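You operate a simulated robot arm through the tools that you are given. There is no shell and no other tool. Be economical: measure what you need, move in short steps, check, and stop when the job is done.

The job below is to be done with a simulated robot arm. You get a single attempt, and the scene is never put back.

JOB
Reset the relief to blow at the lift card's pressure and check it.
Fine: vent shut, pump till it blows, read, turn the relief knob, pump again, then open the vent.

Only the result counts: the job must be done as asked and must still hold three seconds after the hand-in. Knocking over, shifting, dropping, spilling or breaking anything else fails it.

ROBOT AND FRAMES
A 7-joint arm with a two-finger parallel gripper, fixed in place. Base frame: the origin is at the foot of the arm, x ahead of it, y to its left, z up. Units: cm, degrees, N and s.
Its first joint turns from -66.0 to 66.0 degrees. Payload 2.5 kg.
The TCP is the grasp point between the finger pads, 2.3 cm short of the fingertips. In the tool frame z runs along the fingers and y along their closing line. Largest opening 9.4 cm; finger width 3.8, thickness 1; the body of the gripper, 5.4 by 9.6 cm, starts 3.9 cm behind the TCP.
Orientation is that of the tool frame in the base frame, as a unit quaternion [w, x, y, z]. With the fingers straight down and closing along the base's y, the tool's x points along the base's -x, its y along +y and its z along -z.

CONTROLS
- The arm moves only by the tool play_rows. Its arguments are lists of equal length, an entry for each row: "hand": the finger opening in cm, from 0 to 9.4; "linear": the shift along the tool's x, y, z in cm, a list of three; "angular": the turn, a rotation vector about the tool's x, y, z in rad, a list of three. In form: {"hand": [hand, ...], "linear": [[dx, dy, dz], ...], "angular": [[rx, ry, rz], ...]}. A call has 1 to 12 rows; each row shifts and turns the commanded pose from where the row before left it, along the tool's axes as they then stand. Rows are played at 5 a second. More than 5 cm and 8.6 degrees between two rows, or a gripper value outside its range, and nothing of the call is played. Where a pose cannot be reached the arm comes as near as it can. A force on the tool above 40 N (or 10 N above the force at the start of the call, whichever is more), or a blocked arm, ends the call early, and 0.2 s more pass. Each finger travels about 10.8 cm/s and halts on what it meets, pressing with about 39 N; the grip force reading is that of the motor and also rises with nothing between the fingers. The clock runs only during rows and for 0.2 s after the last one: add rows that do not move to give the fingers time. It gives the time, the measured TCP pose, the force on the tool (base axes), the opening and the grip force at its end, in the units of the frame above (readings bear some noise), and new pictures: "show" is both (left out), scene, wrist or none.
- Cameras (640 x 400 px; columns grow to the right, rows downward): "scene" is fixed at [12.07, -41.22, 53.67]; the picture's right is [0.79, -0.61, 0.00], its down [-0.39, -0.51, -0.77] and it looks along [0.47, 0.61, -0.64] (base axes); focal length 232 px, centre (320, 200). "wrist" rides on the gripper at [-3.9, 0, -4.4] in the tool frame; the picture's right is [0.00, -1.00, 0.00], its down [0.97, 0.00, -0.24] and it looks along [0.24, 0.00, 0.97] (tool axes); focal length 218 px, centre (320, 200).
- measure_at(camera, pixels): for up to 12 pixels [column, row] of the newest picture of that camera ("zoom" is the newest enlarged one), the place [x, y, z] in the base frame of the surface seen there, good to about 0.2 cm. It takes no simulated time.
- zoom(camera, box): a new picture of the part [left, top, right, bottom] of that camera's present view, enlarged. It takes no simulated time.
- close_job(): hands the job in; it is judged then, once.

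Work in short steps. Measure before you move; look again where a grasp or a placing could have gone wrong, and mend it. You have 80 turns and 120 pictures in all, those below and enlarged ones among them. Open the gripper and draw the arm clear of the work before you hand the job in, unless the task says otherwise; then end with one line.

The tools are called after "Call:" as a command line: name --argument value ..., lists and objects as JSON in quotes. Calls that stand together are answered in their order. play_rows: Moves the arm, as the interface text tells. Its arguments: {"type":"object","properties":{"hand":{"type":"array"},"linear":{"type":"array"},"angular":{"type":"array"},"show":{"type":"string","enum":["both","scene","wrist","none"]}},"required":["hand","linear","angular"]} The other tools are called the same way: measure_at (camera, pixels) gives the place of the surface under pixels of a picture; zoom (camera, box) takes an enlarged picture of a part of a camera's view; close_job () hands the job in.

At the start:

```text
clock: 0.0
position: [37.05, 14.48, 38.73]
tcp_rot: [0.001, 0.0, 1.0, 0.001]
wrist_force: [0.1, 0.0, 0.0]
opening: 9.44
grasp_force: 0.0
```

scene: 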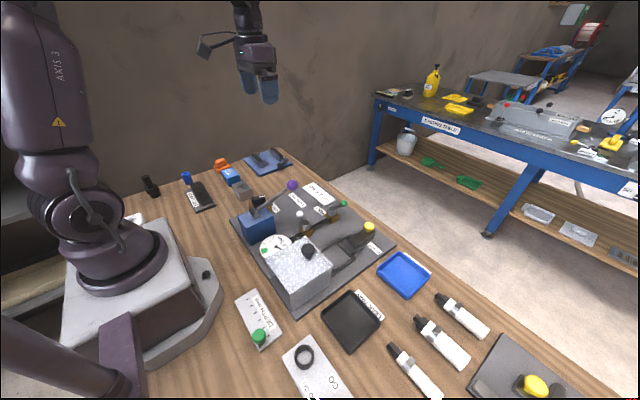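
wrist: 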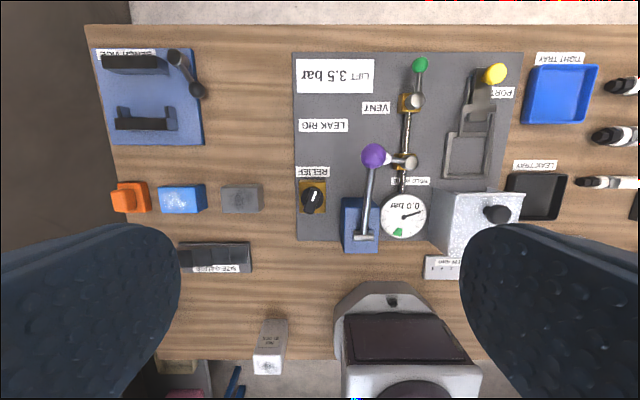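

The wrist picture shows the leak rig: lift card at (335,76), vent lever green (420,65), pump lever purple (373,155), gauge (403,216), relief knob (312,197). I zoom in to read them and measure places.

Call:
zoom --camera "wrist" --box '[285, 45, 445, 145]'

Call:
zoom --camera "wrist" --box '[285, 145, 445, 255]'

Call:
zoom --camera "scene" --box '[220, 160, 400, 310]'

Call:
measure_at --camera "wrist" --pixels '[[373, 155], [368, 190], [363, 237], [420, 65], [418, 100], [312, 197], [318, 192], [303, 210], [403, 216], [411, 102], [409, 162], [300, 235]]'

```text
4.00 times, centred on (365, 95) of wrist
```

zoom: 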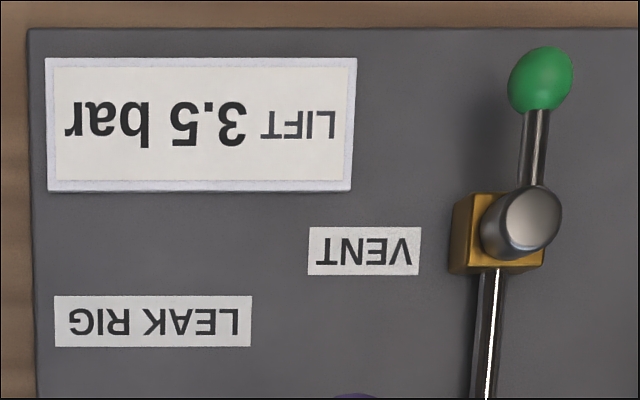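

```text
3.64 times, centred on (365, 200) of wrist
```

zoom: 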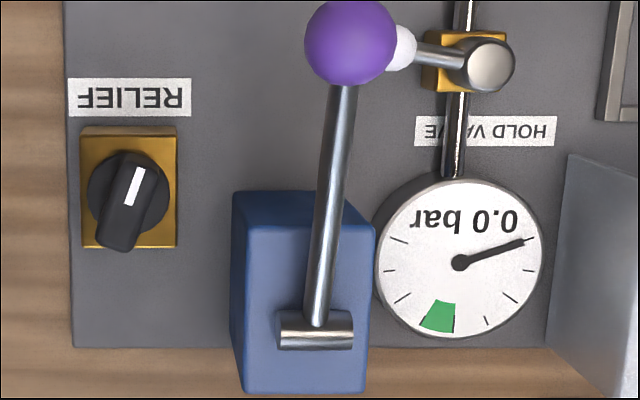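

```text
2.67 times, centred on (310, 235) of scene
```

zoom: 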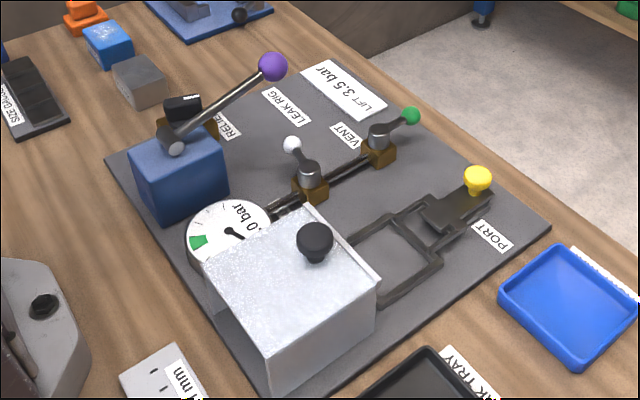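

```text
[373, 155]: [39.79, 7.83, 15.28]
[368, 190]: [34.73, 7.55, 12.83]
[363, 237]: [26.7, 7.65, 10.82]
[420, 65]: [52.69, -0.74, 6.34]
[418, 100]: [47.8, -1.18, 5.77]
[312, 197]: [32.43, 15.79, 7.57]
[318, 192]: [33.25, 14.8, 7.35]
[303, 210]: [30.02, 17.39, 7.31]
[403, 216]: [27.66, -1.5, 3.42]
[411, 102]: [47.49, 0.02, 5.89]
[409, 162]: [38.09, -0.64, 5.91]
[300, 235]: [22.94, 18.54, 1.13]
```

The lift card says 3.5 bar; the gauge reads 0.0; the vent lever lies along the pipe (open). The wrist measurements look tilted in z, so I cross-check with the scene camera.

Call:
measure_at --camera "scene" --pixels '[[296, 185], [279, 200], [258, 216], [343, 203], [335, 208], [326, 212], [302, 214], [261, 200], [274, 244], [230, 280], [370, 227], [306, 250]]'

Call:
zoom --camera "scene" --box '[230, 170, 310, 220]'

Call:
zoom --camera "scene" --box '[290, 180, 370, 230]'

```text
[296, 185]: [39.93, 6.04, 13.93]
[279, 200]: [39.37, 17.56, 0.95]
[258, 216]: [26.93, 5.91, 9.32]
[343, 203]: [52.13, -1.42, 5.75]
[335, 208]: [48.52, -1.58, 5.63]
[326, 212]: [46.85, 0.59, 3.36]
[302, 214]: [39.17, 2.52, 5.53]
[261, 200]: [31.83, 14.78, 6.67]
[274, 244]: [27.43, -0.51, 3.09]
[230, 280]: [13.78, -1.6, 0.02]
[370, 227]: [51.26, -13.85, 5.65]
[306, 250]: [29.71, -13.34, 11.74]
```

```text
8.00 times, centred on (270, 195) of scene
```

zoom: 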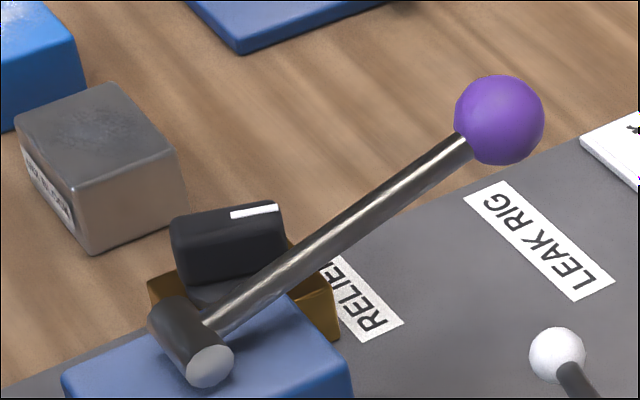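

```text
8.00 times, centred on (330, 205) of scene
```

zoom: 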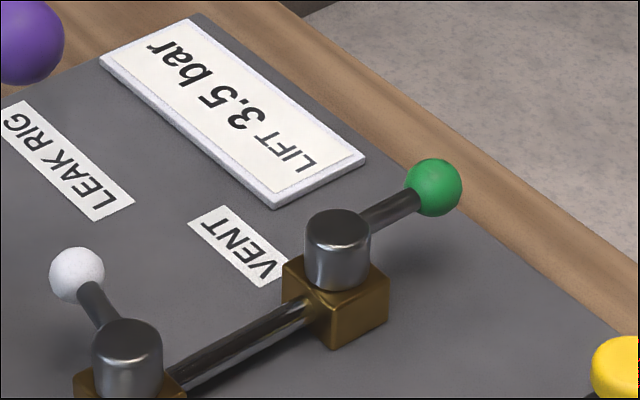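

Z values look inconsistent with a 5.1 surface; I measure bare wood and plate at several places to understand.

Call:
measure_at --camera "scene" --pixels '[[222, 240], [300, 165], [385, 330], [290, 330], [430, 290], [160, 230], [320, 215], [298, 200], [318, 194], [255, 255], [345, 290], [450, 360]]'

Call:
measure_at --camera "wrist" --pixels '[[250, 100], [230, 150], [280, 220], [280, 270], [200, 300], [335, 60], [330, 150], [450, 100], [310, 175], [325, 225], [570, 230], [440, 130]]'

```text
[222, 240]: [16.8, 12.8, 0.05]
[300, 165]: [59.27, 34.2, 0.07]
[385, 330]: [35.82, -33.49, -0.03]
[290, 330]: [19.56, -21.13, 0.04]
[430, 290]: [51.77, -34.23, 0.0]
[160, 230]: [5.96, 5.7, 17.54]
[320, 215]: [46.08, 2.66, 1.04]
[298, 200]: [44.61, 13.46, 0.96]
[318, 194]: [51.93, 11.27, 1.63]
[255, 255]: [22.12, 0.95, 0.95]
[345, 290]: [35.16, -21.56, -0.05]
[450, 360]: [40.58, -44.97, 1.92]
```

```text
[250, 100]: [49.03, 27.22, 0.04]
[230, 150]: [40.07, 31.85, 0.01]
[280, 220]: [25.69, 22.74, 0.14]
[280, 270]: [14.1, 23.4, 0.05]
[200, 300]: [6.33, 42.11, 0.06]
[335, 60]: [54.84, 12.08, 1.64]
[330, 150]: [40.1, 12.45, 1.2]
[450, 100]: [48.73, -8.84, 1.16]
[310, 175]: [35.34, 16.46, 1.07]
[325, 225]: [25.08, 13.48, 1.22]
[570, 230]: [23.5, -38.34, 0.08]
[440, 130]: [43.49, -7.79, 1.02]
```

Table is actually at z≈0 with the plate at 1, in a frame both cameras agree on, so I use measured values. I move above the vent knob (~52.5,-0.9) with the fingers narrowing to 3.6 and look.

Call:
play_rows --hand '[3.6, 3.6, 3.6, 3.6, 3.6, 3.6, 3.6, 3.6, 3.6, 3.6]' --linear '[[-3.09, -3.08, 0], [-3.09, -3.08, 0], [-3.09, -3.08, 0], [-3.09, -3.08, 0], [-3.09, -3.08, 0], [0, 0, 4.9], [0, 0, 4.9], [0, 0, 4.9], [0, 0, 4.9], [0, 0, 3.1]]' --angular '[[0, 0, 0], [0, 0, 0], [0, 0, 0], [0, 0, 0], [0, 0, 0], [0, 0, 0], [0, 0, 0], [0, 0, 0], [0, 0, 0], [0, 0, 0]]'

```text
clock: 2.2
position: [52.61, -0.64, 16.09]
tcp_rot: [0.001, 0.0, 1.0, 0.0]
wrist_force: [-0.1, -0.1, -0.2]
opening: 3.61
grasp_force: 0.1
```

scene: 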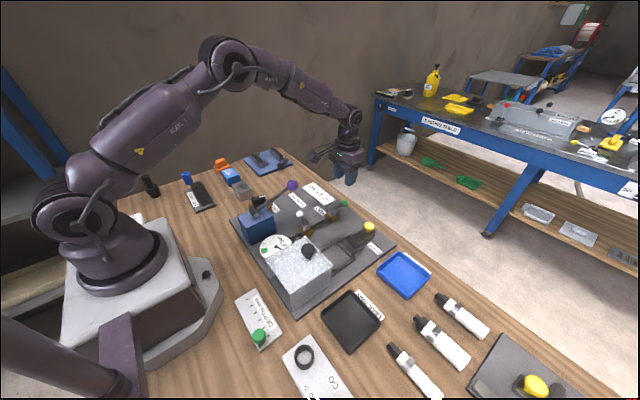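
wrist: 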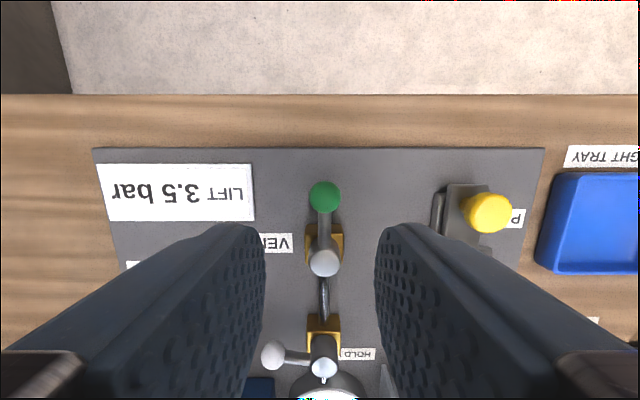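

The gripper is above the vent knob (325,197). Measuring knob and hub precisely from here.

Call:
measure_at --camera "wrist" --pixels '[[325, 183], [325, 197], [313, 197], [338, 197], [325, 210], [325, 230], [325, 263], [318, 263], [335, 250], [273, 355], [323, 370], [490, 215]]'

Call:
measure_at --camera "scene" --pixels '[[350, 182], [345, 160]]'

```text
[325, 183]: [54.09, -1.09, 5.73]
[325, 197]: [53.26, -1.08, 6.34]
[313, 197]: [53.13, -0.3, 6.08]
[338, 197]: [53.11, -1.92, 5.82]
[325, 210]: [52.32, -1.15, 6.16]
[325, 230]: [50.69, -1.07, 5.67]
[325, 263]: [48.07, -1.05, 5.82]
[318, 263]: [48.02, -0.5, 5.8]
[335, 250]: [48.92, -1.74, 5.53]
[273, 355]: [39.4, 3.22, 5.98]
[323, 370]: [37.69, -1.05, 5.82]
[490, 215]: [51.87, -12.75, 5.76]
```

```text
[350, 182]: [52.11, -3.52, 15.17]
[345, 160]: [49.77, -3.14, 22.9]
```

Knob centre ≈ (53.0,-1.08,5.4), hub ≈ (47.9,-1.07). I descend so the fingers straddle the knob.

Call:
play_rows --hand '[3.6, 3.6, 3.6, 2.6, 2.6]' --linear '[[-0.4, -0.44, 4], [0, 0, 3], [0, 0, 2.6], [0, 0, 0], [0, 0, 0]]' --angular '[[0, 0, 0], [0, 0, 0], [0, 0, 0], [0, 0, 0], [0, 0, 0]]' --show "wrist"

```text
clock: 3.4
position: [52.61, -1.29, 6.62]
tcp_rot: [0.0, 0.0, 1.0, 0.001]
wrist_force: [0.3, 0.0, -0.7]
opening: 2.59
grasp_force: 0.1
```

wrist: 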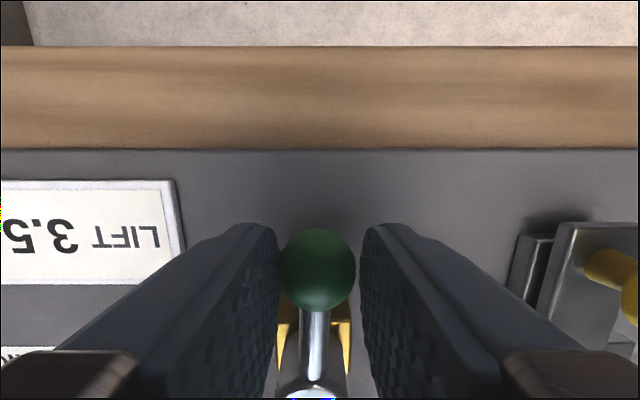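

The knob sits between the pads. I swing the lever counter-clockwise (towards +y) about the hub, half way first.

Call:
play_rows --hand '[2.6, 2.6, 2.6, 2.6, 2.6, 2.6]' --linear '[[0.043, 0.64, 0], [0.043, 0.64, 0], [0.043, 0.64, 0], [0.043, 0.64, 0], [0.043, 0.64, 0], [0.043, 0.64, 0]]' --angular '[[0, 0, -0.1309], [0, 0, -0.1309], [0, 0, -0.1309], [0, 0, -0.1309], [0, 0, -0.1309], [0, 0, -0.1309]]'

```text
clock: 4.4
position: [52.3, -0.69, 6.46]
tcp_rot: [-0.001, -0.243, 0.97, -0.014]
wrist_force: [9.5, -15.9, -1.4]
opening: 3.4
grasp_force: 9.4
stopped in row 5: the force on the tool passed its limit (the readings are from after the stop); the commanded pose is now the measured one
```

scene: 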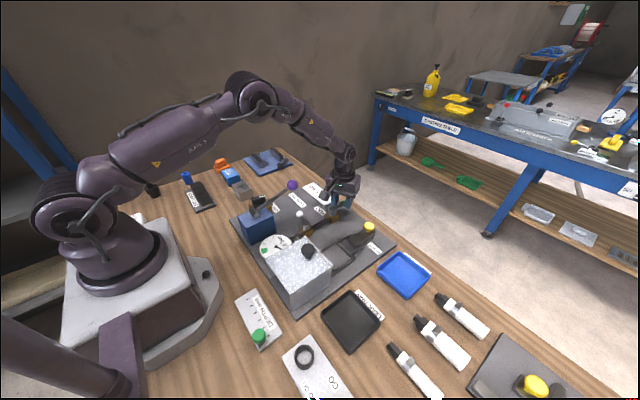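
wrist: 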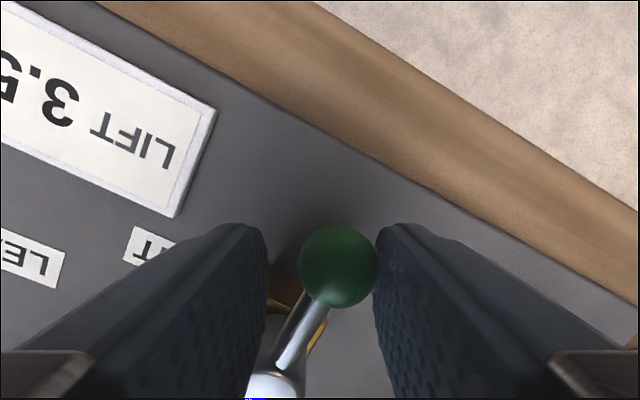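

The lever hits a stop that way, so shutting must go clockwise (towards -y). I undo the yaw, then look.

Call:
play_rows --hand '[3.4, 3.4, 3.4, 3.4, 2.8]' --linear '[[-0.16, -0.54, 0], [0, 0, 0], [0, 0, 0], [0, 0, 0], [0, 0, 0]]' --angular '[[0, 0, 0.1227], [0, 0, 0.1227], [0, 0, 0.1227], [0, 0, 0.1227], [0, 0, 0]]' --show "wrist"

```text
clock: 5.6
position: [52.63, -0.63, 6.53]
tcp_rot: [0.0, 0.0, 1.0, -0.01]
wrist_force: [0.8, -5.2, 1.1]
opening: 3.05
grasp_force: 2.7
```

wrist: 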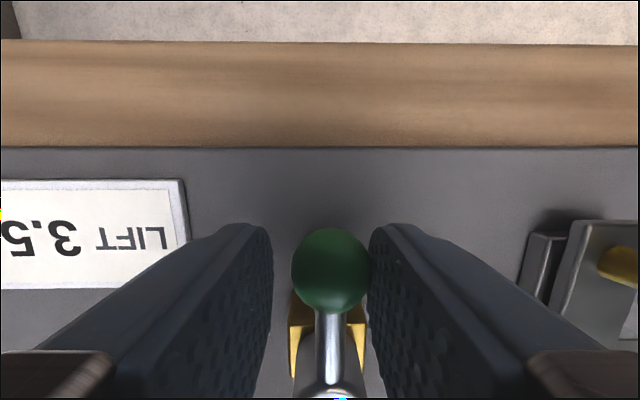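

Back at zero yaw, the lever unchanged. Now I swing the other way, clockwise, a few rows.

Call:
play_rows --hand '[2.8, 2.8, 2.8, 2.8, 2.8, 2.8]' --linear '[[0, -0.4, 0], [0.041, -0.627, 0], [0.041, -0.627, 0], [0.041, -0.627, 0], [0.041, -0.627, 0], [0.041, -0.627, 0]]' --angular '[[0, 0, 0], [0, 0, 0.1309], [0, 0, 0.1309], [0, 0, 0.1309], [0, 0, 0.1309], [0, 0, 0.1309]]' --show "wrist"

```text
clock: 7.0
position: [51.56, -3.98, 6.55]
tcp_rot: [0.003, 0.321, 0.947, -0.008]
wrist_force: [0.6, 0.0, -0.4]
opening: 2.83
grasp_force: 0.3
```

wrist: 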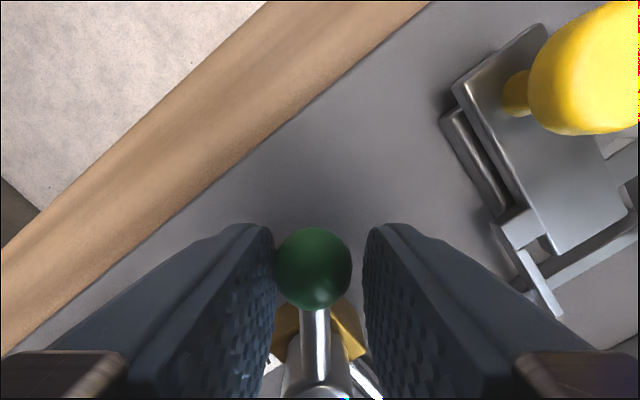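

The lever follows (≈37°). Continue the swing to 90° and slightly over.

Call:
play_rows --hand '[2.8, 2.8, 2.8, 2.8, 2.8, 2.8, 2.8]' --linear '[[0.041, -0.627, 0], [0.041, -0.627, 0], [0.041, -0.627, 0], [0.041, -0.627, 0], [0.041, -0.627, 0], [0.041, -0.627, 0], [0.041, -0.627, 0]]' --angular '[[0, 0, 0.1309], [0, 0, 0.1309], [0, 0, 0.1309], [0, 0, 0.1309], [0, 0, 0.1309], [0, 0, 0.1309], [0, 0, 0.1309]]' --show "both"

```text
clock: 8.6
position: [47.99, -5.67, 6.74]
tcp_rot: [0.01, 0.705, 0.709, -0.001]
wrist_force: [23.5, 10.3, -3.3]
opening: 3.86
grasp_force: 12.1
```

scene: 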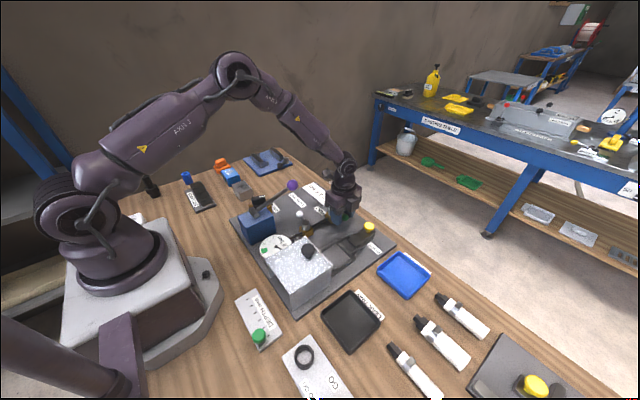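
wrist: 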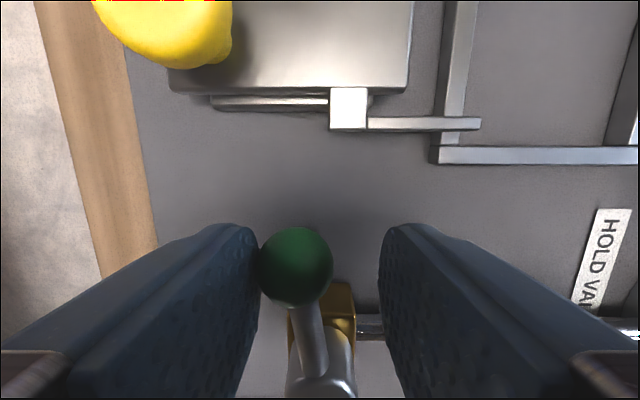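

The lever is at its stop (≈75°, same as the hold lever's angle, force 25 N). I open wide and lift off.

Call:
play_rows --hand '[5.5, 5.5, 5.5, 5.5, 5.5, 5.5]' --linear '[[0, 0, 0], [0, 0, 0], [0, 0, -3], [0, 0, -4], [0, 0, -4], [0, 0, -4]]' --angular '[[0, 0, 0], [0, 0, 0], [0, 0, 0], [0, 0, 0], [0, 0, 0], [0, 0, 0]]' --show "both"

```text
clock: 10.0
position: [47.97, -5.33, 21.77]
tcp_rot: [0.007, 0.707, 0.707, -0.007]
wrist_force: [0.2, -0.5, 0.2]
opening: 5.48
grasp_force: 0.1
```

scene: 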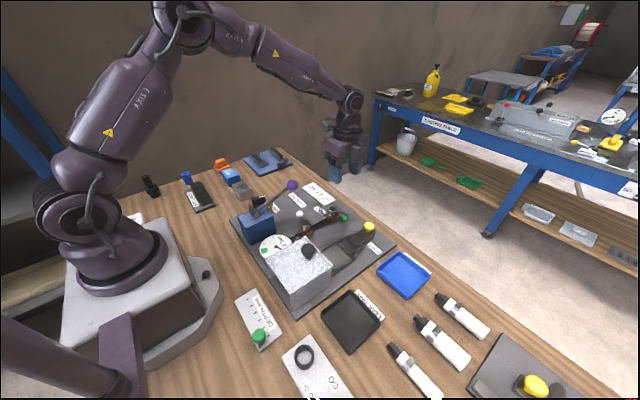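
wrist: 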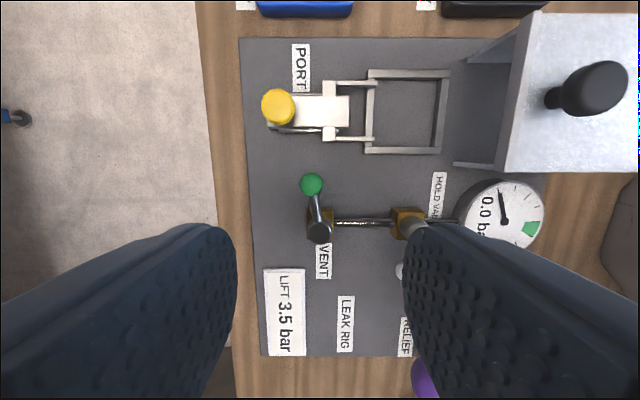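

The vent lever now lies across at (312,185). I keep this yaw (gauge stays visible) and go above the purple pump ball with fingers closed.

Call:
play_rows --hand '[0, 0, 0, 0, 0, 0]' --linear '[[3.175, -2, 0], [3.175, -2, 0], [3.175, -2, 0], [3.175, -2, 0], [0, 0, 0], [0, 0, 0]]' --angular '[[0, 0, 0], [0, 0, 0], [0, 0, 0], [0, 0, 0], [0, 0, 0], [0, 0, 0]]' --show "wrist"

```text
clock: 11.4
position: [39.84, 7.08, 21.46]
tcp_rot: [0.007, 0.707, 0.708, -0.006]
wrist_force: [0.7, -0.4, 0.1]
opening: 0.0
grasp_force: 38.8
```

wrist: 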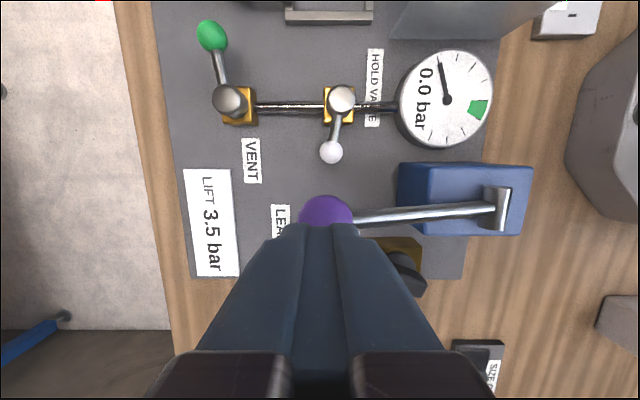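

The ball shows at (325,207), gauge clear at (445,98). Measuring the ball and pivot.

Call:
measure_at --camera "wrist" --pixels '[[325, 198], [325, 207], [325, 216], [305, 212], [345, 207], [400, 213], [490, 207], [498, 192], [445, 98]]'

```text
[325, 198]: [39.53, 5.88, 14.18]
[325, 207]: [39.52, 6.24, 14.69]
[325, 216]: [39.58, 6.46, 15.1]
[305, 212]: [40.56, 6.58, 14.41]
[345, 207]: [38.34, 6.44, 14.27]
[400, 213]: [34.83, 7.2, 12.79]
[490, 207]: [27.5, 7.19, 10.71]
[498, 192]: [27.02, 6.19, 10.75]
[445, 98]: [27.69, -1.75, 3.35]
```

Ball centre ≈ (39.5,7.2,14.0). I press down: approach, then 1 cm steps.

Call:
play_rows --hand '[0, 0, 0, 0, 0, 0]' --linear '[[0, 0, 3.5], [0, 0, 0.8], [0, 0, 0.8], [0, 0, 0.8], [0, 0, 0.8], [0, 0, 0]]' --angular '[[0, 0, 0], [0, 0, 0], [0, 0, 0], [0, 0, 0], [0, 0, 0], [0, 0, 0]]' --show "wrist"

```text
clock: 12.8
position: [39.81, 7.18, 14.64]
tcp_rot: [0.007, 0.707, 0.707, -0.005]
wrist_force: [2.3, 0.8, 4.3]
opening: 0.0
grasp_force: 38.7
```

wrist: 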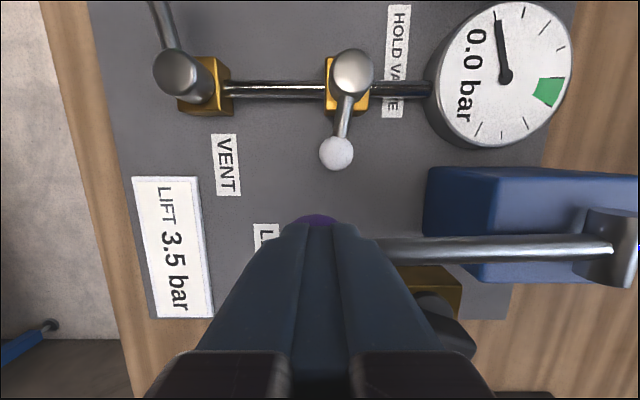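

The lever gives with ~4 N; gauge still 0.0. I continue the stroke.

Call:
play_rows --hand '[0, 0, 0, 0, 0, 0]' --linear '[[0, 0, 0.8], [0, 0, 0.8], [0, 0, 0.8], [0, 0, 0.8], [0, 0, 0.8], [0, 0, 0]]' --angular '[[0, 0, 0], [0, 0, 0], [0, 0, 0], [0, 0, 0], [0, 0, 0], [0, 0, 0]]' --show "wrist"

```text
clock: 13.9
position: [39.89, 7.01, 11.83]
tcp_rot: [0.006, 0.706, 0.708, -0.006]
wrist_force: [-8.7, -2.6, 19.4]
opening: 0.0
grasp_force: 39.0
stopped in row 5: the force on the tool passed its limit (the readings are from after the stop); the commanded pose is now the measured one
```

wrist: 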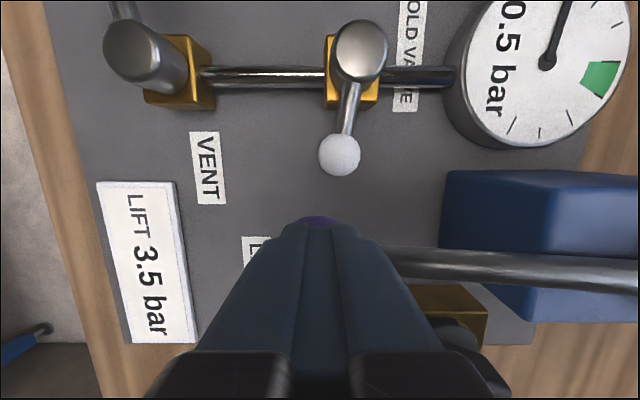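

One stroke gave 0.5 bar; the lever bottoms at TCP z ≈ 12. I lift to see whether the lever springs back.

Call:
play_rows --hand '[0, 0, 0, 0]' --linear '[[0, 0, -3], [0, 0, -3], [0, 0, -0.5], [0, 0, 0]]' --angular '[[0, 0, 0], [0, 0, 0], [0, 0, 0], [0, 0, 0]]' --show "wrist"

```text
clock: 14.9
position: [39.66, 7.26, 18.2]
tcp_rot: [0.005, 0.706, 0.708, -0.005]
wrist_force: [-0.9, 0.3, -0.2]
opening: 0.0
grasp_force: 38.7
```

wrist: 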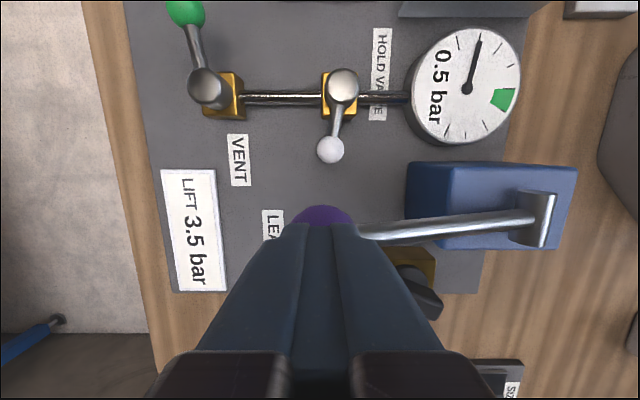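

The lever springs back and the pressure holds at 0.5. I do two strokes per call now.

Call:
play_rows --hand '[0, 0, 0, 0, 0, 0, 0, 0, 0, 0, 0, 0]' --linear '[[0, 0, 2], [0, 0, 2], [0, 0, 2], [0, 0, 0], [0, 0, -3], [0, 0, -3], [0, 0, 2], [0, 0, 2], [0, 0, 2], [0, 0, 0], [0, 0, -3], [0, 0, -3]]' --angular '[[0, 0, 0], [0, 0, 0], [0, 0, 0], [0, 0, 0], [0, 0, 0], [0, 0, 0], [0, 0, 0], [0, 0, 0], [0, 0, 0], [0, 0, 0], [0, 0, 0], [0, 0, 0]]' --show "wrist"

```text
clock: 17.5
position: [39.61, 7.31, 18.31]
tcp_rot: [0.006, 0.707, 0.708, -0.006]
wrist_force: [-0.5, -0.1, 0.1]
opening: 0.0
grasp_force: 38.9
```

wrist: 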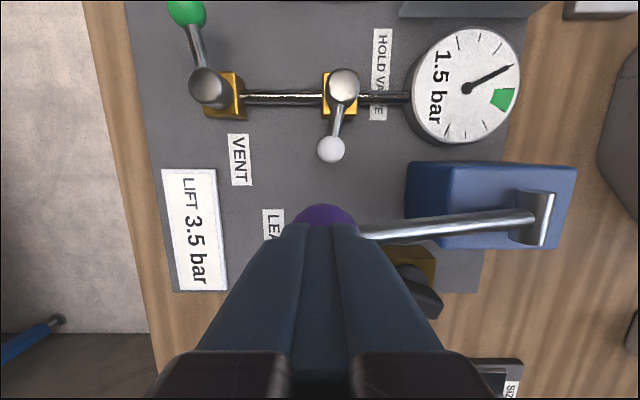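

Gauge 1.5 bar, 0.5 per stroke. Two more.

Call:
play_rows --hand '[0, 0, 0, 0, 0, 0, 0, 0, 0, 0, 0, 0]' --linear '[[0, 0, 2], [0, 0, 2], [0, 0, 2], [0, 0, 0], [0, 0, -3], [0, 0, -3], [0, 0, 2], [0, 0, 2], [0, 0, 2], [0, 0, 0], [0, 0, -3], [0, 0, -3]]' --angular '[[0, 0, 0], [0, 0, 0], [0, 0, 0], [0, 0, 0], [0, 0, 0], [0, 0, 0], [0, 0, 0], [0, 0, 0], [0, 0, 0], [0, 0, 0], [0, 0, 0], [0, 0, 0]]' --show "wrist"

```text
clock: 20.1
position: [39.47, 6.94, 18.16]
tcp_rot: [0.005, 0.707, 0.707, -0.007]
wrist_force: [0.1, 0.9, 0.3]
opening: 0.0
grasp_force: 39.8
```

wrist: 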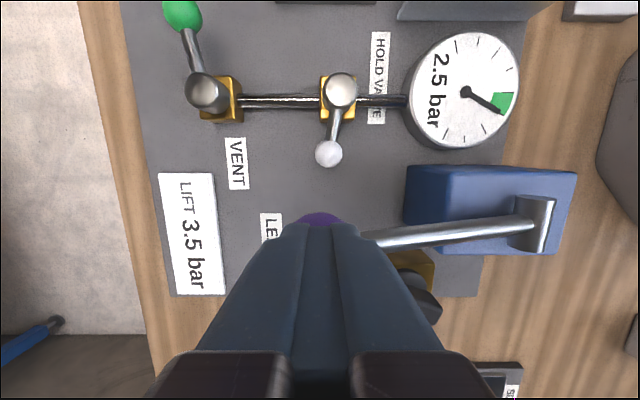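

2.5 bar. Now one stroke at a time to catch the blow.

Call:
play_rows --hand '[0, 0, 0, 0, 0, 0]' --linear '[[0, 0, 2], [0, 0, 2], [0, 0, 2], [0, 0, 0], [0, 0, -3], [0, 0, -3]]' --angular '[[0, 0, 0], [0, 0, 0], [0, 0, 0], [0, 0, 0], [0, 0, 0], [0, 0, 0]]' --show "wrist"

```text
clock: 21.5
position: [39.58, 7.16, 18.16]
tcp_rot: [0.004, 0.706, 0.708, -0.006]
wrist_force: [0.2, 1.1, -0.7]
opening: 0.0
grasp_force: 39.0
```

wrist: 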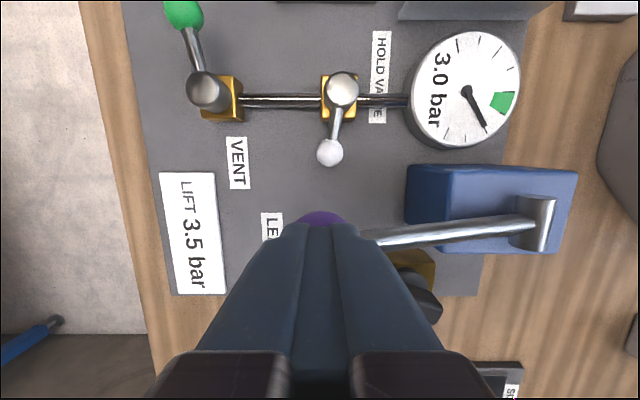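

3.0 bar. Next stroke, watched at the bottom.

Call:
play_rows --hand '[0, 0, 0]' --linear '[[0, 0, 2], [0, 0, 2], [0, 0, 2]]' --angular '[[0, 0, 0], [0, 0, 0], [0, 0, 0]]' --show "wrist"

Call:
play_rows --hand '[0, 0, 0]' --linear '[[0, 0, 0], [0, 0, -3], [0, 0, -3]]' --angular '[[0, 0, 0], [0, 0, 0], [0, 0, 0]]' --show "wrist"

```text
clock: 22.3
position: [39.8, 7.09, 12.25]
tcp_rot: [0.006, 0.707, 0.708, -0.005]
wrist_force: [3.5, -2.1, 6.2]
opening: 0.02
grasp_force: 39.2
```

wrist: 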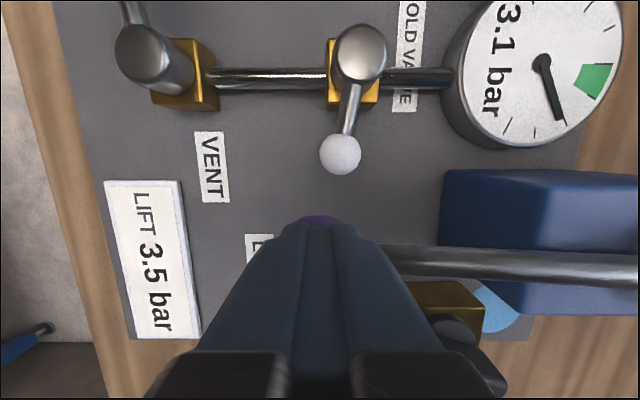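

```text
clock: 23.1
position: [39.83, 7.04, 18.08]
tcp_rot: [0.005, 0.707, 0.707, -0.006]
wrist_force: [-0.4, 0.2, -0.4]
opening: 0.0
grasp_force: 39.1
```

wrist: 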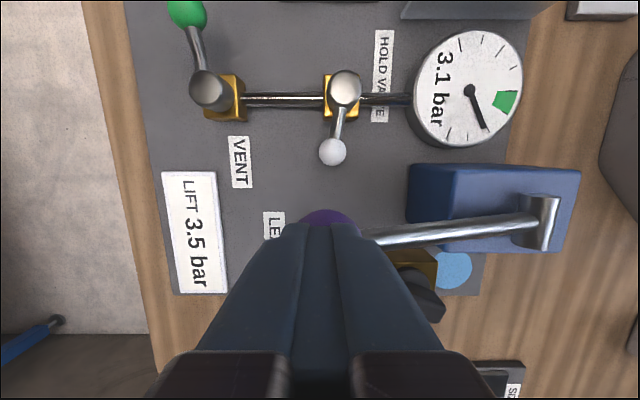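

A light-blue puff appeared by the relief at (455,270) and the gauge stops at 3.1: it blew. One more stroke confirms.

Call:
play_rows --hand '[0, 0, 0]' --linear '[[0, 0, 2], [0, 0, 2], [0, 0, 2]]' --angular '[[0, 0, 0], [0, 0, 0], [0, 0, 0]]' --show "wrist"

Call:
play_rows --hand '[0, 0, 0, 0, 0, 0, 0, 0]' --linear '[[0, 0, 0], [0, 0, -3], [0, 0, -3], [0, 0, -3], [0, 0, 0], [0, 0, 0], [0, 0, 0], [0, 0, 0]]' --angular '[[0, 0, 0], [0, 0, 0], [0, 0, 0], [0, 0, 0], [0, 0, 0], [0, 0, 0], [0, 0, 0], [0, 0, 0]]' --show "both"

```text
clock: 23.9
position: [39.75, 6.86, 12.16]
tcp_rot: [0.007, 0.706, 0.708, -0.006]
wrist_force: [1.8, 1.6, 6.1]
opening: 0.0
grasp_force: 38.5
```

wrist: 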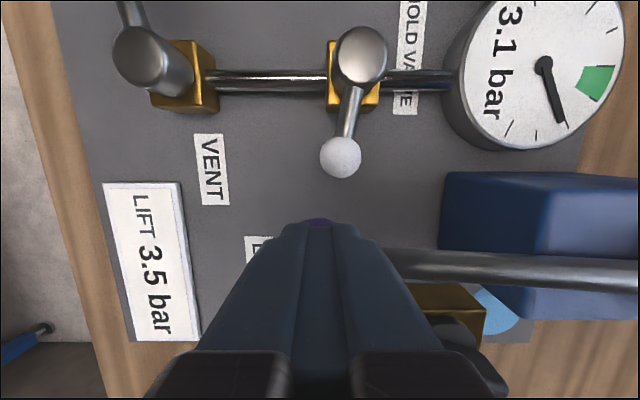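

```text
clock: 25.7
position: [39.56, 7.27, 21.3]
tcp_rot: [0.006, 0.706, 0.708, -0.007]
wrist_force: [0.2, -0.6, 0.0]
opening: 0.0
grasp_force: 39.3
```

scene: 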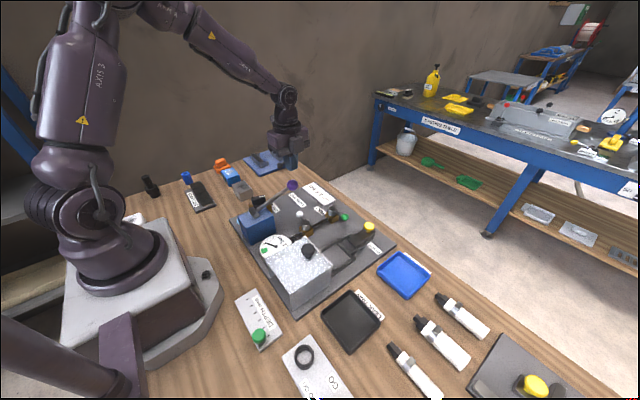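
wrist: 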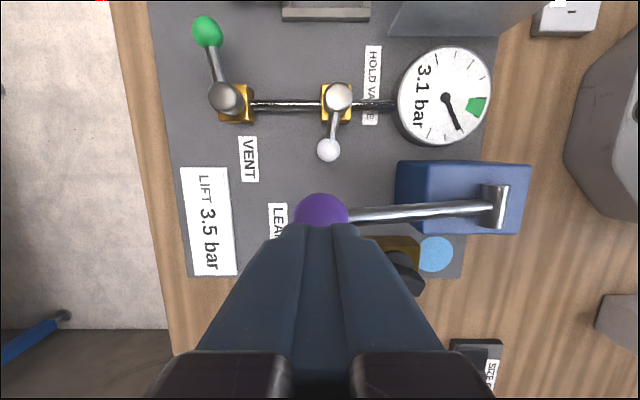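

Confirmed: it blows at 3.1 bar, and holds. Now the relief knob: I move over it and turn the tool back towards zero yaw.

Call:
play_rows --hand '[4, 4, 4, 4, 4, 4, 4, 4, 4, 4, 4, 4]' --linear '[[4.15, -3.7, 0], [4.15, -3.7, 0], [0, 0, 0], [0, 0, 0], [0, 0, 0], [0, 0, 0], [0, 0, 0], [0, 0, 0], [0, 0, 0], [0, 0, 0], [0, 0, 0], [0, 0, 0]]' --angular '[[0, 0, 0], [0, 0, -0.1428], [0, 0, -0.1428], [0, 0, -0.1428], [0, 0, -0.1428], [0, 0, -0.1428], [0, 0, -0.1428], [0, 0, -0.1428], [0, 0, -0.1428], [0, 0, -0.1428], [0, 0, -0.1428], [0, 0, -0.1428]]' --show "wrist"

```text
refused: row 1 steps farther than a row can; nothing moved
```

The first rows were over 5 cm; I split them into smaller ones.

Call:
play_rows --hand '[4, 4, 4, 4, 4, 4, 4, 4, 4, 4, 4, 4]' --linear '[[3.1, -2.8, 0], [3.1, -2.8, 0], [2.1, -1.8, 0], [0, 0, 0], [0, 0, 0], [0, 0, 0], [0, 0, 0], [0, 0, 0], [0, 0, 0], [0, 0, 0], [0, 0, 0], [0, 0, 0]]' --angular '[[0, 0, 0], [0, 0, 0], [0, 0, -0.1428], [0, 0, -0.1428], [0, 0, -0.1428], [0, 0, -0.1428], [0, 0, -0.1428], [0, 0, -0.1428], [0, 0, -0.1428], [0, 0, -0.1428], [0, 0, -0.1428], [0, 0, -0.1428]]' --show "wrist"

```text
clock: 28.3
position: [32.27, 15.46, 21.02]
tcp_rot: [0.001, 0.07, 0.998, -0.009]
wrist_force: [-0.7, 0.1, 0.2]
opening: 4.01
grasp_force: 0.0
```

wrist: 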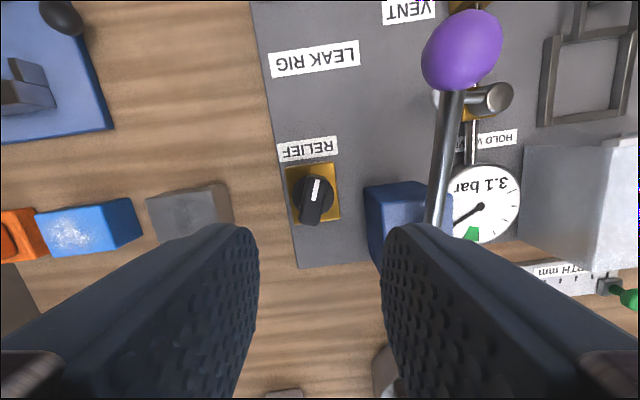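

Knob at (313,197). I zoom for its bar direction and any scale, and measure it.

Call:
zoom --camera "wrist" --box '[265, 150, 361, 230]'

Call:
measure_at --camera "wrist" --pixels '[[317, 182], [314, 196], [309, 218], [302, 190], [328, 202], [291, 172], [336, 168], [335, 215], [299, 220], [305, 208], [318, 208]]'

```text
5.00 times, centred on (313, 190) of wrist
```

zoom: 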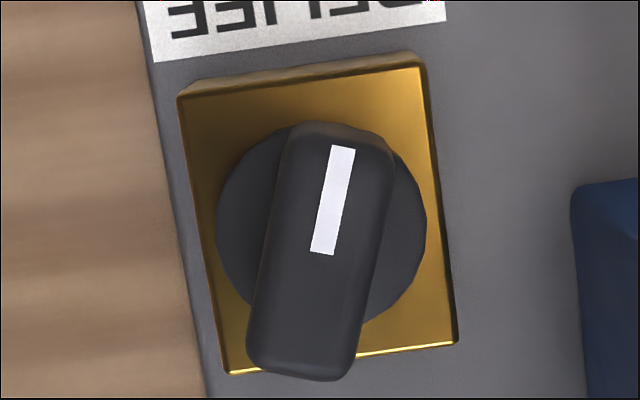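

```text
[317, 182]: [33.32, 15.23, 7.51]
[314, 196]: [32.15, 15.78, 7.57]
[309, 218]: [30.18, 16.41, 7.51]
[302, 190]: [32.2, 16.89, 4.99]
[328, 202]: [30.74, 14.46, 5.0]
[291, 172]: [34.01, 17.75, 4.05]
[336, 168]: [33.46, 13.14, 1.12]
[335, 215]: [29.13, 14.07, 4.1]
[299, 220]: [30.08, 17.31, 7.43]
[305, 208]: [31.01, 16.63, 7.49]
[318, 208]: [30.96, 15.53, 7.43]
```

Bar ≈ 20° clockwise of +x, top z 7.55, centre ≈ (31.75,15.75). I align yaw, descend around the bar and close gently.

Call:
play_rows --hand '[4, 4, 4, 4, 4, 4]' --linear '[[0.54, 0.23, 0], [0, 0, 0], [0, 0, 4.5], [0, 0, 4.5], [0, 0, 2.4], [0, 0, 0]]' --angular '[[0, 0, 0.105], [0, 0, 0.105], [0, 0, 0], [0, 0, 0], [0, 0, 0], [0, 0, 0]]' --show "wrist"

```text
clock: 29.7
position: [32.0, 15.54, 9.58]
tcp_rot: [0.003, 0.176, 0.984, -0.009]
wrist_force: [0.5, -0.5, 1.1]
opening: 4.0
grasp_force: 0.1
```

wrist: 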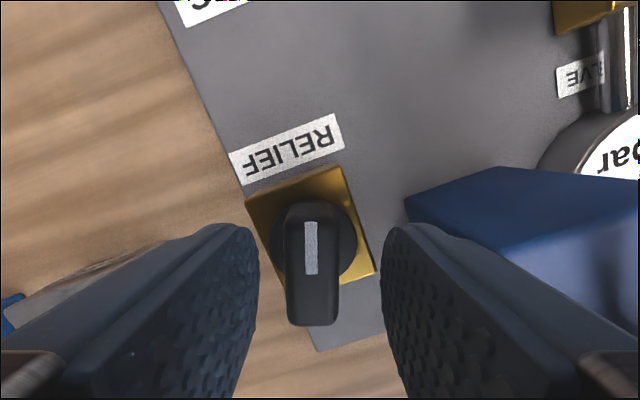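

The bar (311, 260) lies along the pads. I shift 0.25, lower 2 cm and close to grip.

Call:
play_rows --hand '[4, 4, 3, 2, 1.2, 1.2, 1.2]' --linear '[[0, 0.25, 1], [0, 0, 1], [0, 0, 0], [0, 0, 0], [0, 0, 0], [0, 0, 0], [0, 0, 0]]' --angular '[[0, 0, 0], [0, 0, 0], [0, 0, 0], [0, 0, 0], [0, 0, 0], [0, 0, 0], [0, 0, 0]]' --show "wrist"

```text
clock: 31.3
position: [32.01, 15.8, 7.7]
tcp_rot: [0.003, 0.175, 0.985, -0.007]
wrist_force: [6.4, 7.4, -12.7]
opening: 2.01
grasp_force: 44.5
```

wrist: 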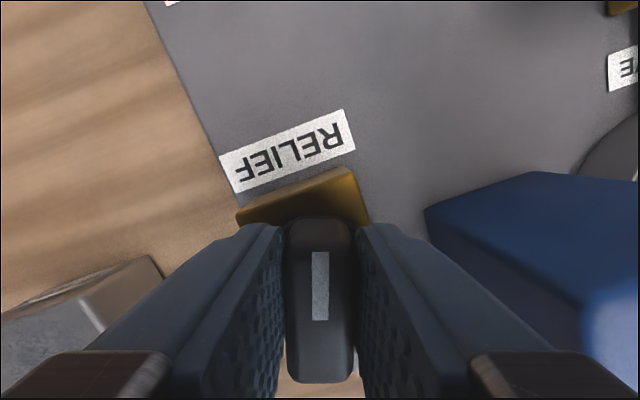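

The bar is gripped (2.0 cm). I turn clockwise 20°.

Call:
play_rows --hand '[1.2, 1.2, 1.2, 1.2]' --linear '[[0, 0, 0], [0, 0, 0], [0, 0, 0], [0, 0, 0]]' --angular '[[0, 0, 0.1163], [0, 0, 0.1163], [0, 0, 0.1163], [0, 0, 0]]' --show "wrist"

```text
clock: 32.3
position: [32.1, 15.58, 7.71]
tcp_rot: [0.003, 0.344, 0.939, -0.009]
wrist_force: [11.0, -6.2, -13.3]
opening: 2.01
grasp_force: 44.9
```

wrist: 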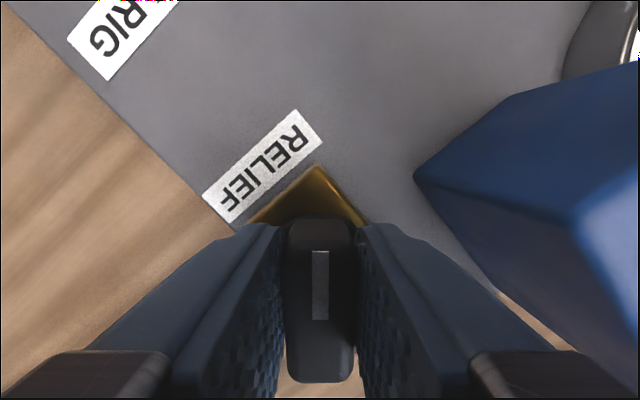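

The knob turned with the grip (now ≈40°). I release, lift, close the fingers and return above the pump ball.

Call:
play_rows --hand '[4, 4, 4, 4, 4, 0, 0, 0, 0]' --linear '[[0, 0, 0], [0, 0, 0], [0, 0, -4.5], [0, 0, -4.5], [0, 0, -4.7], [-3.72, -0.54, 0], [-3.72, -0.54, 0], [-3.72, -0.54, 0], [0, 0, 0]]' --angular '[[0, 0, 0], [0, 0, 0], [0, 0, 0], [0, 0, 0], [0, 0, 0], [0, 0, 0], [0, 0, 0], [0, 0, 0], [0, 0, 0]]' --show "wrist"

```text
clock: 34.3
position: [39.29, 7.62, 21.54]
tcp_rot: [0.003, 0.343, 0.939, -0.007]
wrist_force: [-0.1, 0.9, 0.5]
opening: 0.03
grasp_force: 39.5
```

wrist: 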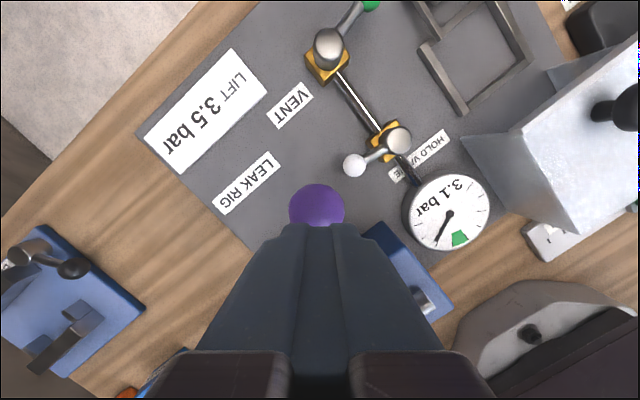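

Over the ball at (316,205); I nudge and make one stroke, watching the gauge at the bottom.

Call:
play_rows --hand '[0, 0, 0, 0, 0]' --linear '[[-0.49, -0.12, 3.3], [0, 0, 2], [0, 0, 2], [0, 0, 2], [0, 0, 0]]' --angular '[[0, 0, 0], [0, 0, 0], [0, 0, 0], [0, 0, 0], [0, 0, 0]]' --show "scene"

Call:
play_rows --hand '[0, 0, 0]' --linear '[[0, 0, -3], [0, 0, -3], [0, 0, 0]]' --angular '[[0, 0, 0], [0, 0, 0], [0, 0, 0]]' --show "wrist"

```text
clock: 35.5
position: [39.75, 7.03, 12.18]
tcp_rot: [0.004, 0.344, 0.939, -0.007]
wrist_force: [5.6, -1.9, 6.4]
opening: 0.0
grasp_force: 38.9
```

scene: 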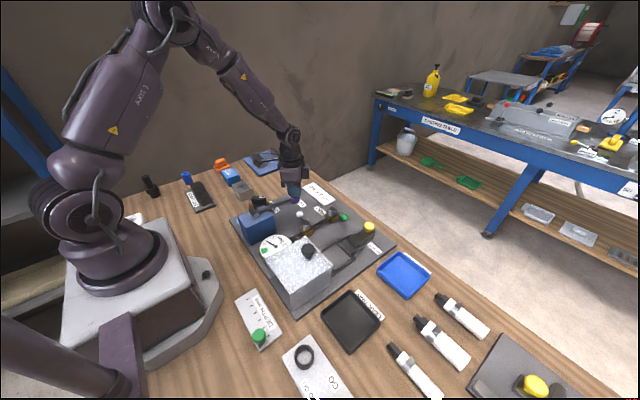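

```text
clock: 36.3
position: [39.69, 7.19, 18.19]
tcp_rot: [0.002, 0.342, 0.94, -0.008]
wrist_force: [0.1, 0.5, 0.2]
opening: 0.0
grasp_force: 39.4
```

wrist: 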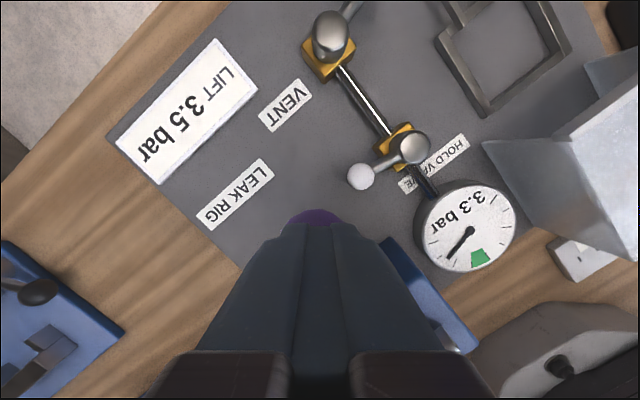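

It went only to about 3.3, so it blew at 3.3. I zoom to verify.

Call:
zoom --camera "wrist" --box '[404, 170, 524, 280]'

Call:
zoom --camera "scene" --box '[230, 180, 310, 230]'

```text
3.64 times, centred on (464, 225) of wrist
```

zoom: 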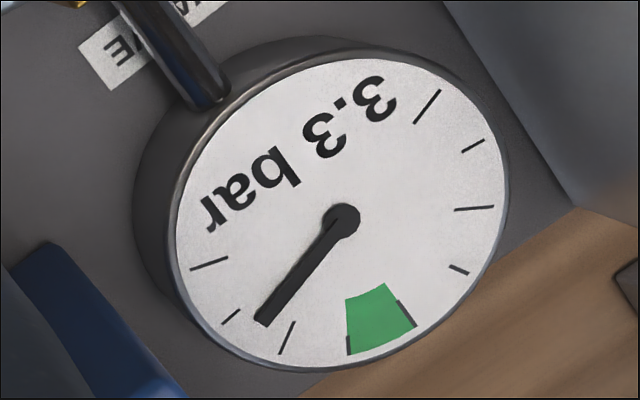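

```text
8.00 times, centred on (270, 205) of scene
```

zoom: 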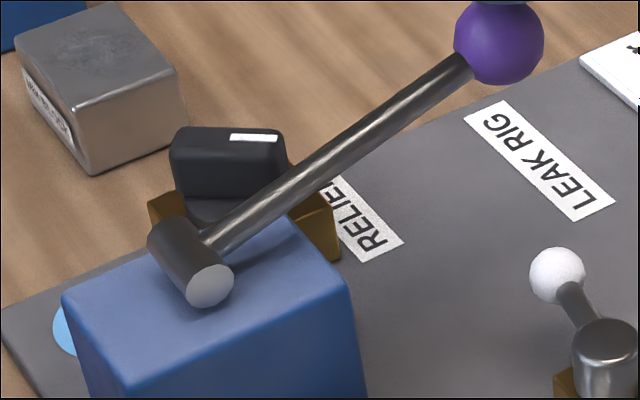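

Confirmed 3.3 with 20° of turn, so about another 20° is needed. Back over the knob with the same yaw, stopping 2 cm above.

Call:
play_rows --hand '[0, 4, 4, 4, 4, 4, 4, 4]' --linear '[[0, 0, -3.2], [3.77, 0.5, 0], [3.77, 0.5, 0], [3.77, 0.5, 0], [0, 0, 4], [0, 0, 4], [0, 0, 3.8], [0, 0, 0]]' --angular '[[0, 0, 0], [0, 0, 0], [0, 0, 0], [0, 0, 0], [0, 0, 0], [0, 0, 0], [0, 0, 0], [0, 0, 0]]' --show "wrist"

```text
clock: 38.1
position: [32.09, 15.45, 9.75]
tcp_rot: [0.003, 0.343, 0.939, -0.007]
wrist_force: [-0.1, 0.0, 0.2]
opening: 3.99
grasp_force: 0.0
```

wrist: 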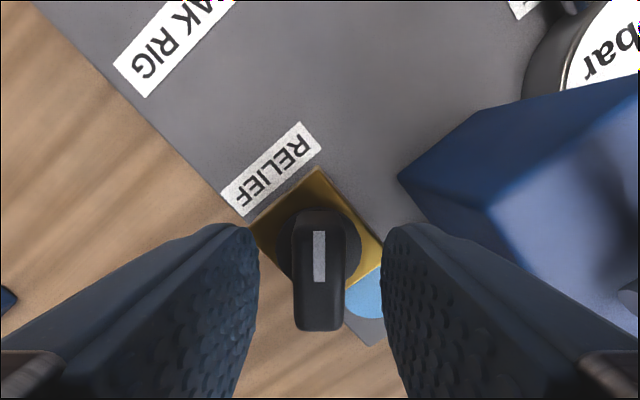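

Bar aligned at (319,270). Lower, grip, and turn another 20° clockwise.

Call:
play_rows --hand '[4, 4, 3, 2, 1.2, 1.2, 1.2, 1.2, 1.2, 1.2]' --linear '[[0, 0, 1], [0, 0, 1.0], [0, 0, 0], [0, 0, 0], [0, 0, 0], [0, 0, 0], [0, 0, 0], [0, 0, 0], [0, 0, 0], [0, 0, 0]]' --angular '[[0, 0, 0], [0, 0, 0], [0, 0, 0], [0, 0, 0], [0, 0, 0], [0, 0, 0], [0, 0, 0.1163], [0, 0, 0.1163], [0, 0, 0.1163], [0, 0, 0]]' --show "wrist"

```text
clock: 40.3
position: [31.93, 15.2, 7.56]
tcp_rot: [0.003, 0.502, 0.865, -0.009]
wrist_force: [-9.6, -6.9, 33.0]
opening: 2.03
grasp_force: 44.2
```

wrist: 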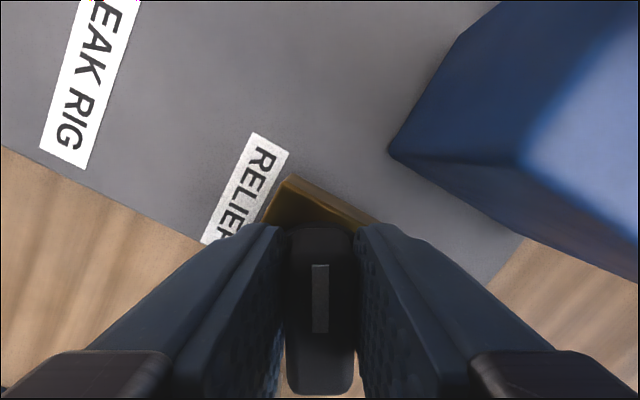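

Turned to ≈60°. Release, lift, and return above the ball.

Call:
play_rows --hand '[4, 4, 4, 4, 4, 0, 0, 0, 0]' --linear '[[0, 0, 0], [0, 0, 0], [0, 0, -4.5], [0, 0, -4.6], [0, 0, -4.7], [-3.6, 0.89, 0], [-3.6, 0.89, 0], [-3.6, 0.89, 0], [0, 0, 0]]' --angular '[[0, 0, 0], [0, 0, 0], [0, 0, 0], [0, 0, 0], [0, 0, 0], [0, 0, 0], [0, 0, 0], [0, 0, 0], [0, 0, 0]]' --show "wrist"

```text
clock: 42.3
position: [39.72, 7.38, 21.43]
tcp_rot: [0.005, 0.501, 0.866, -0.007]
wrist_force: [-0.1, 0.7, -0.4]
opening: 0.02
grasp_force: 39.3
```

wrist: 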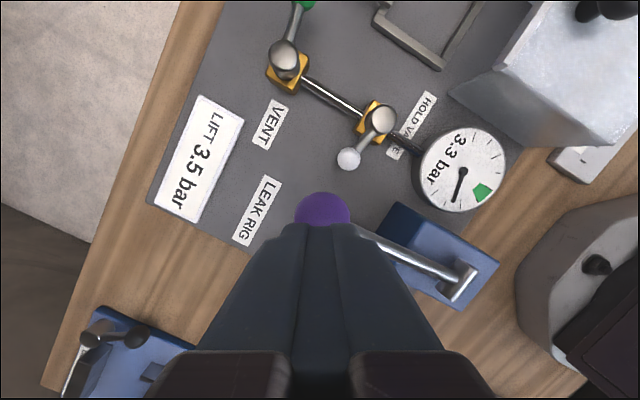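

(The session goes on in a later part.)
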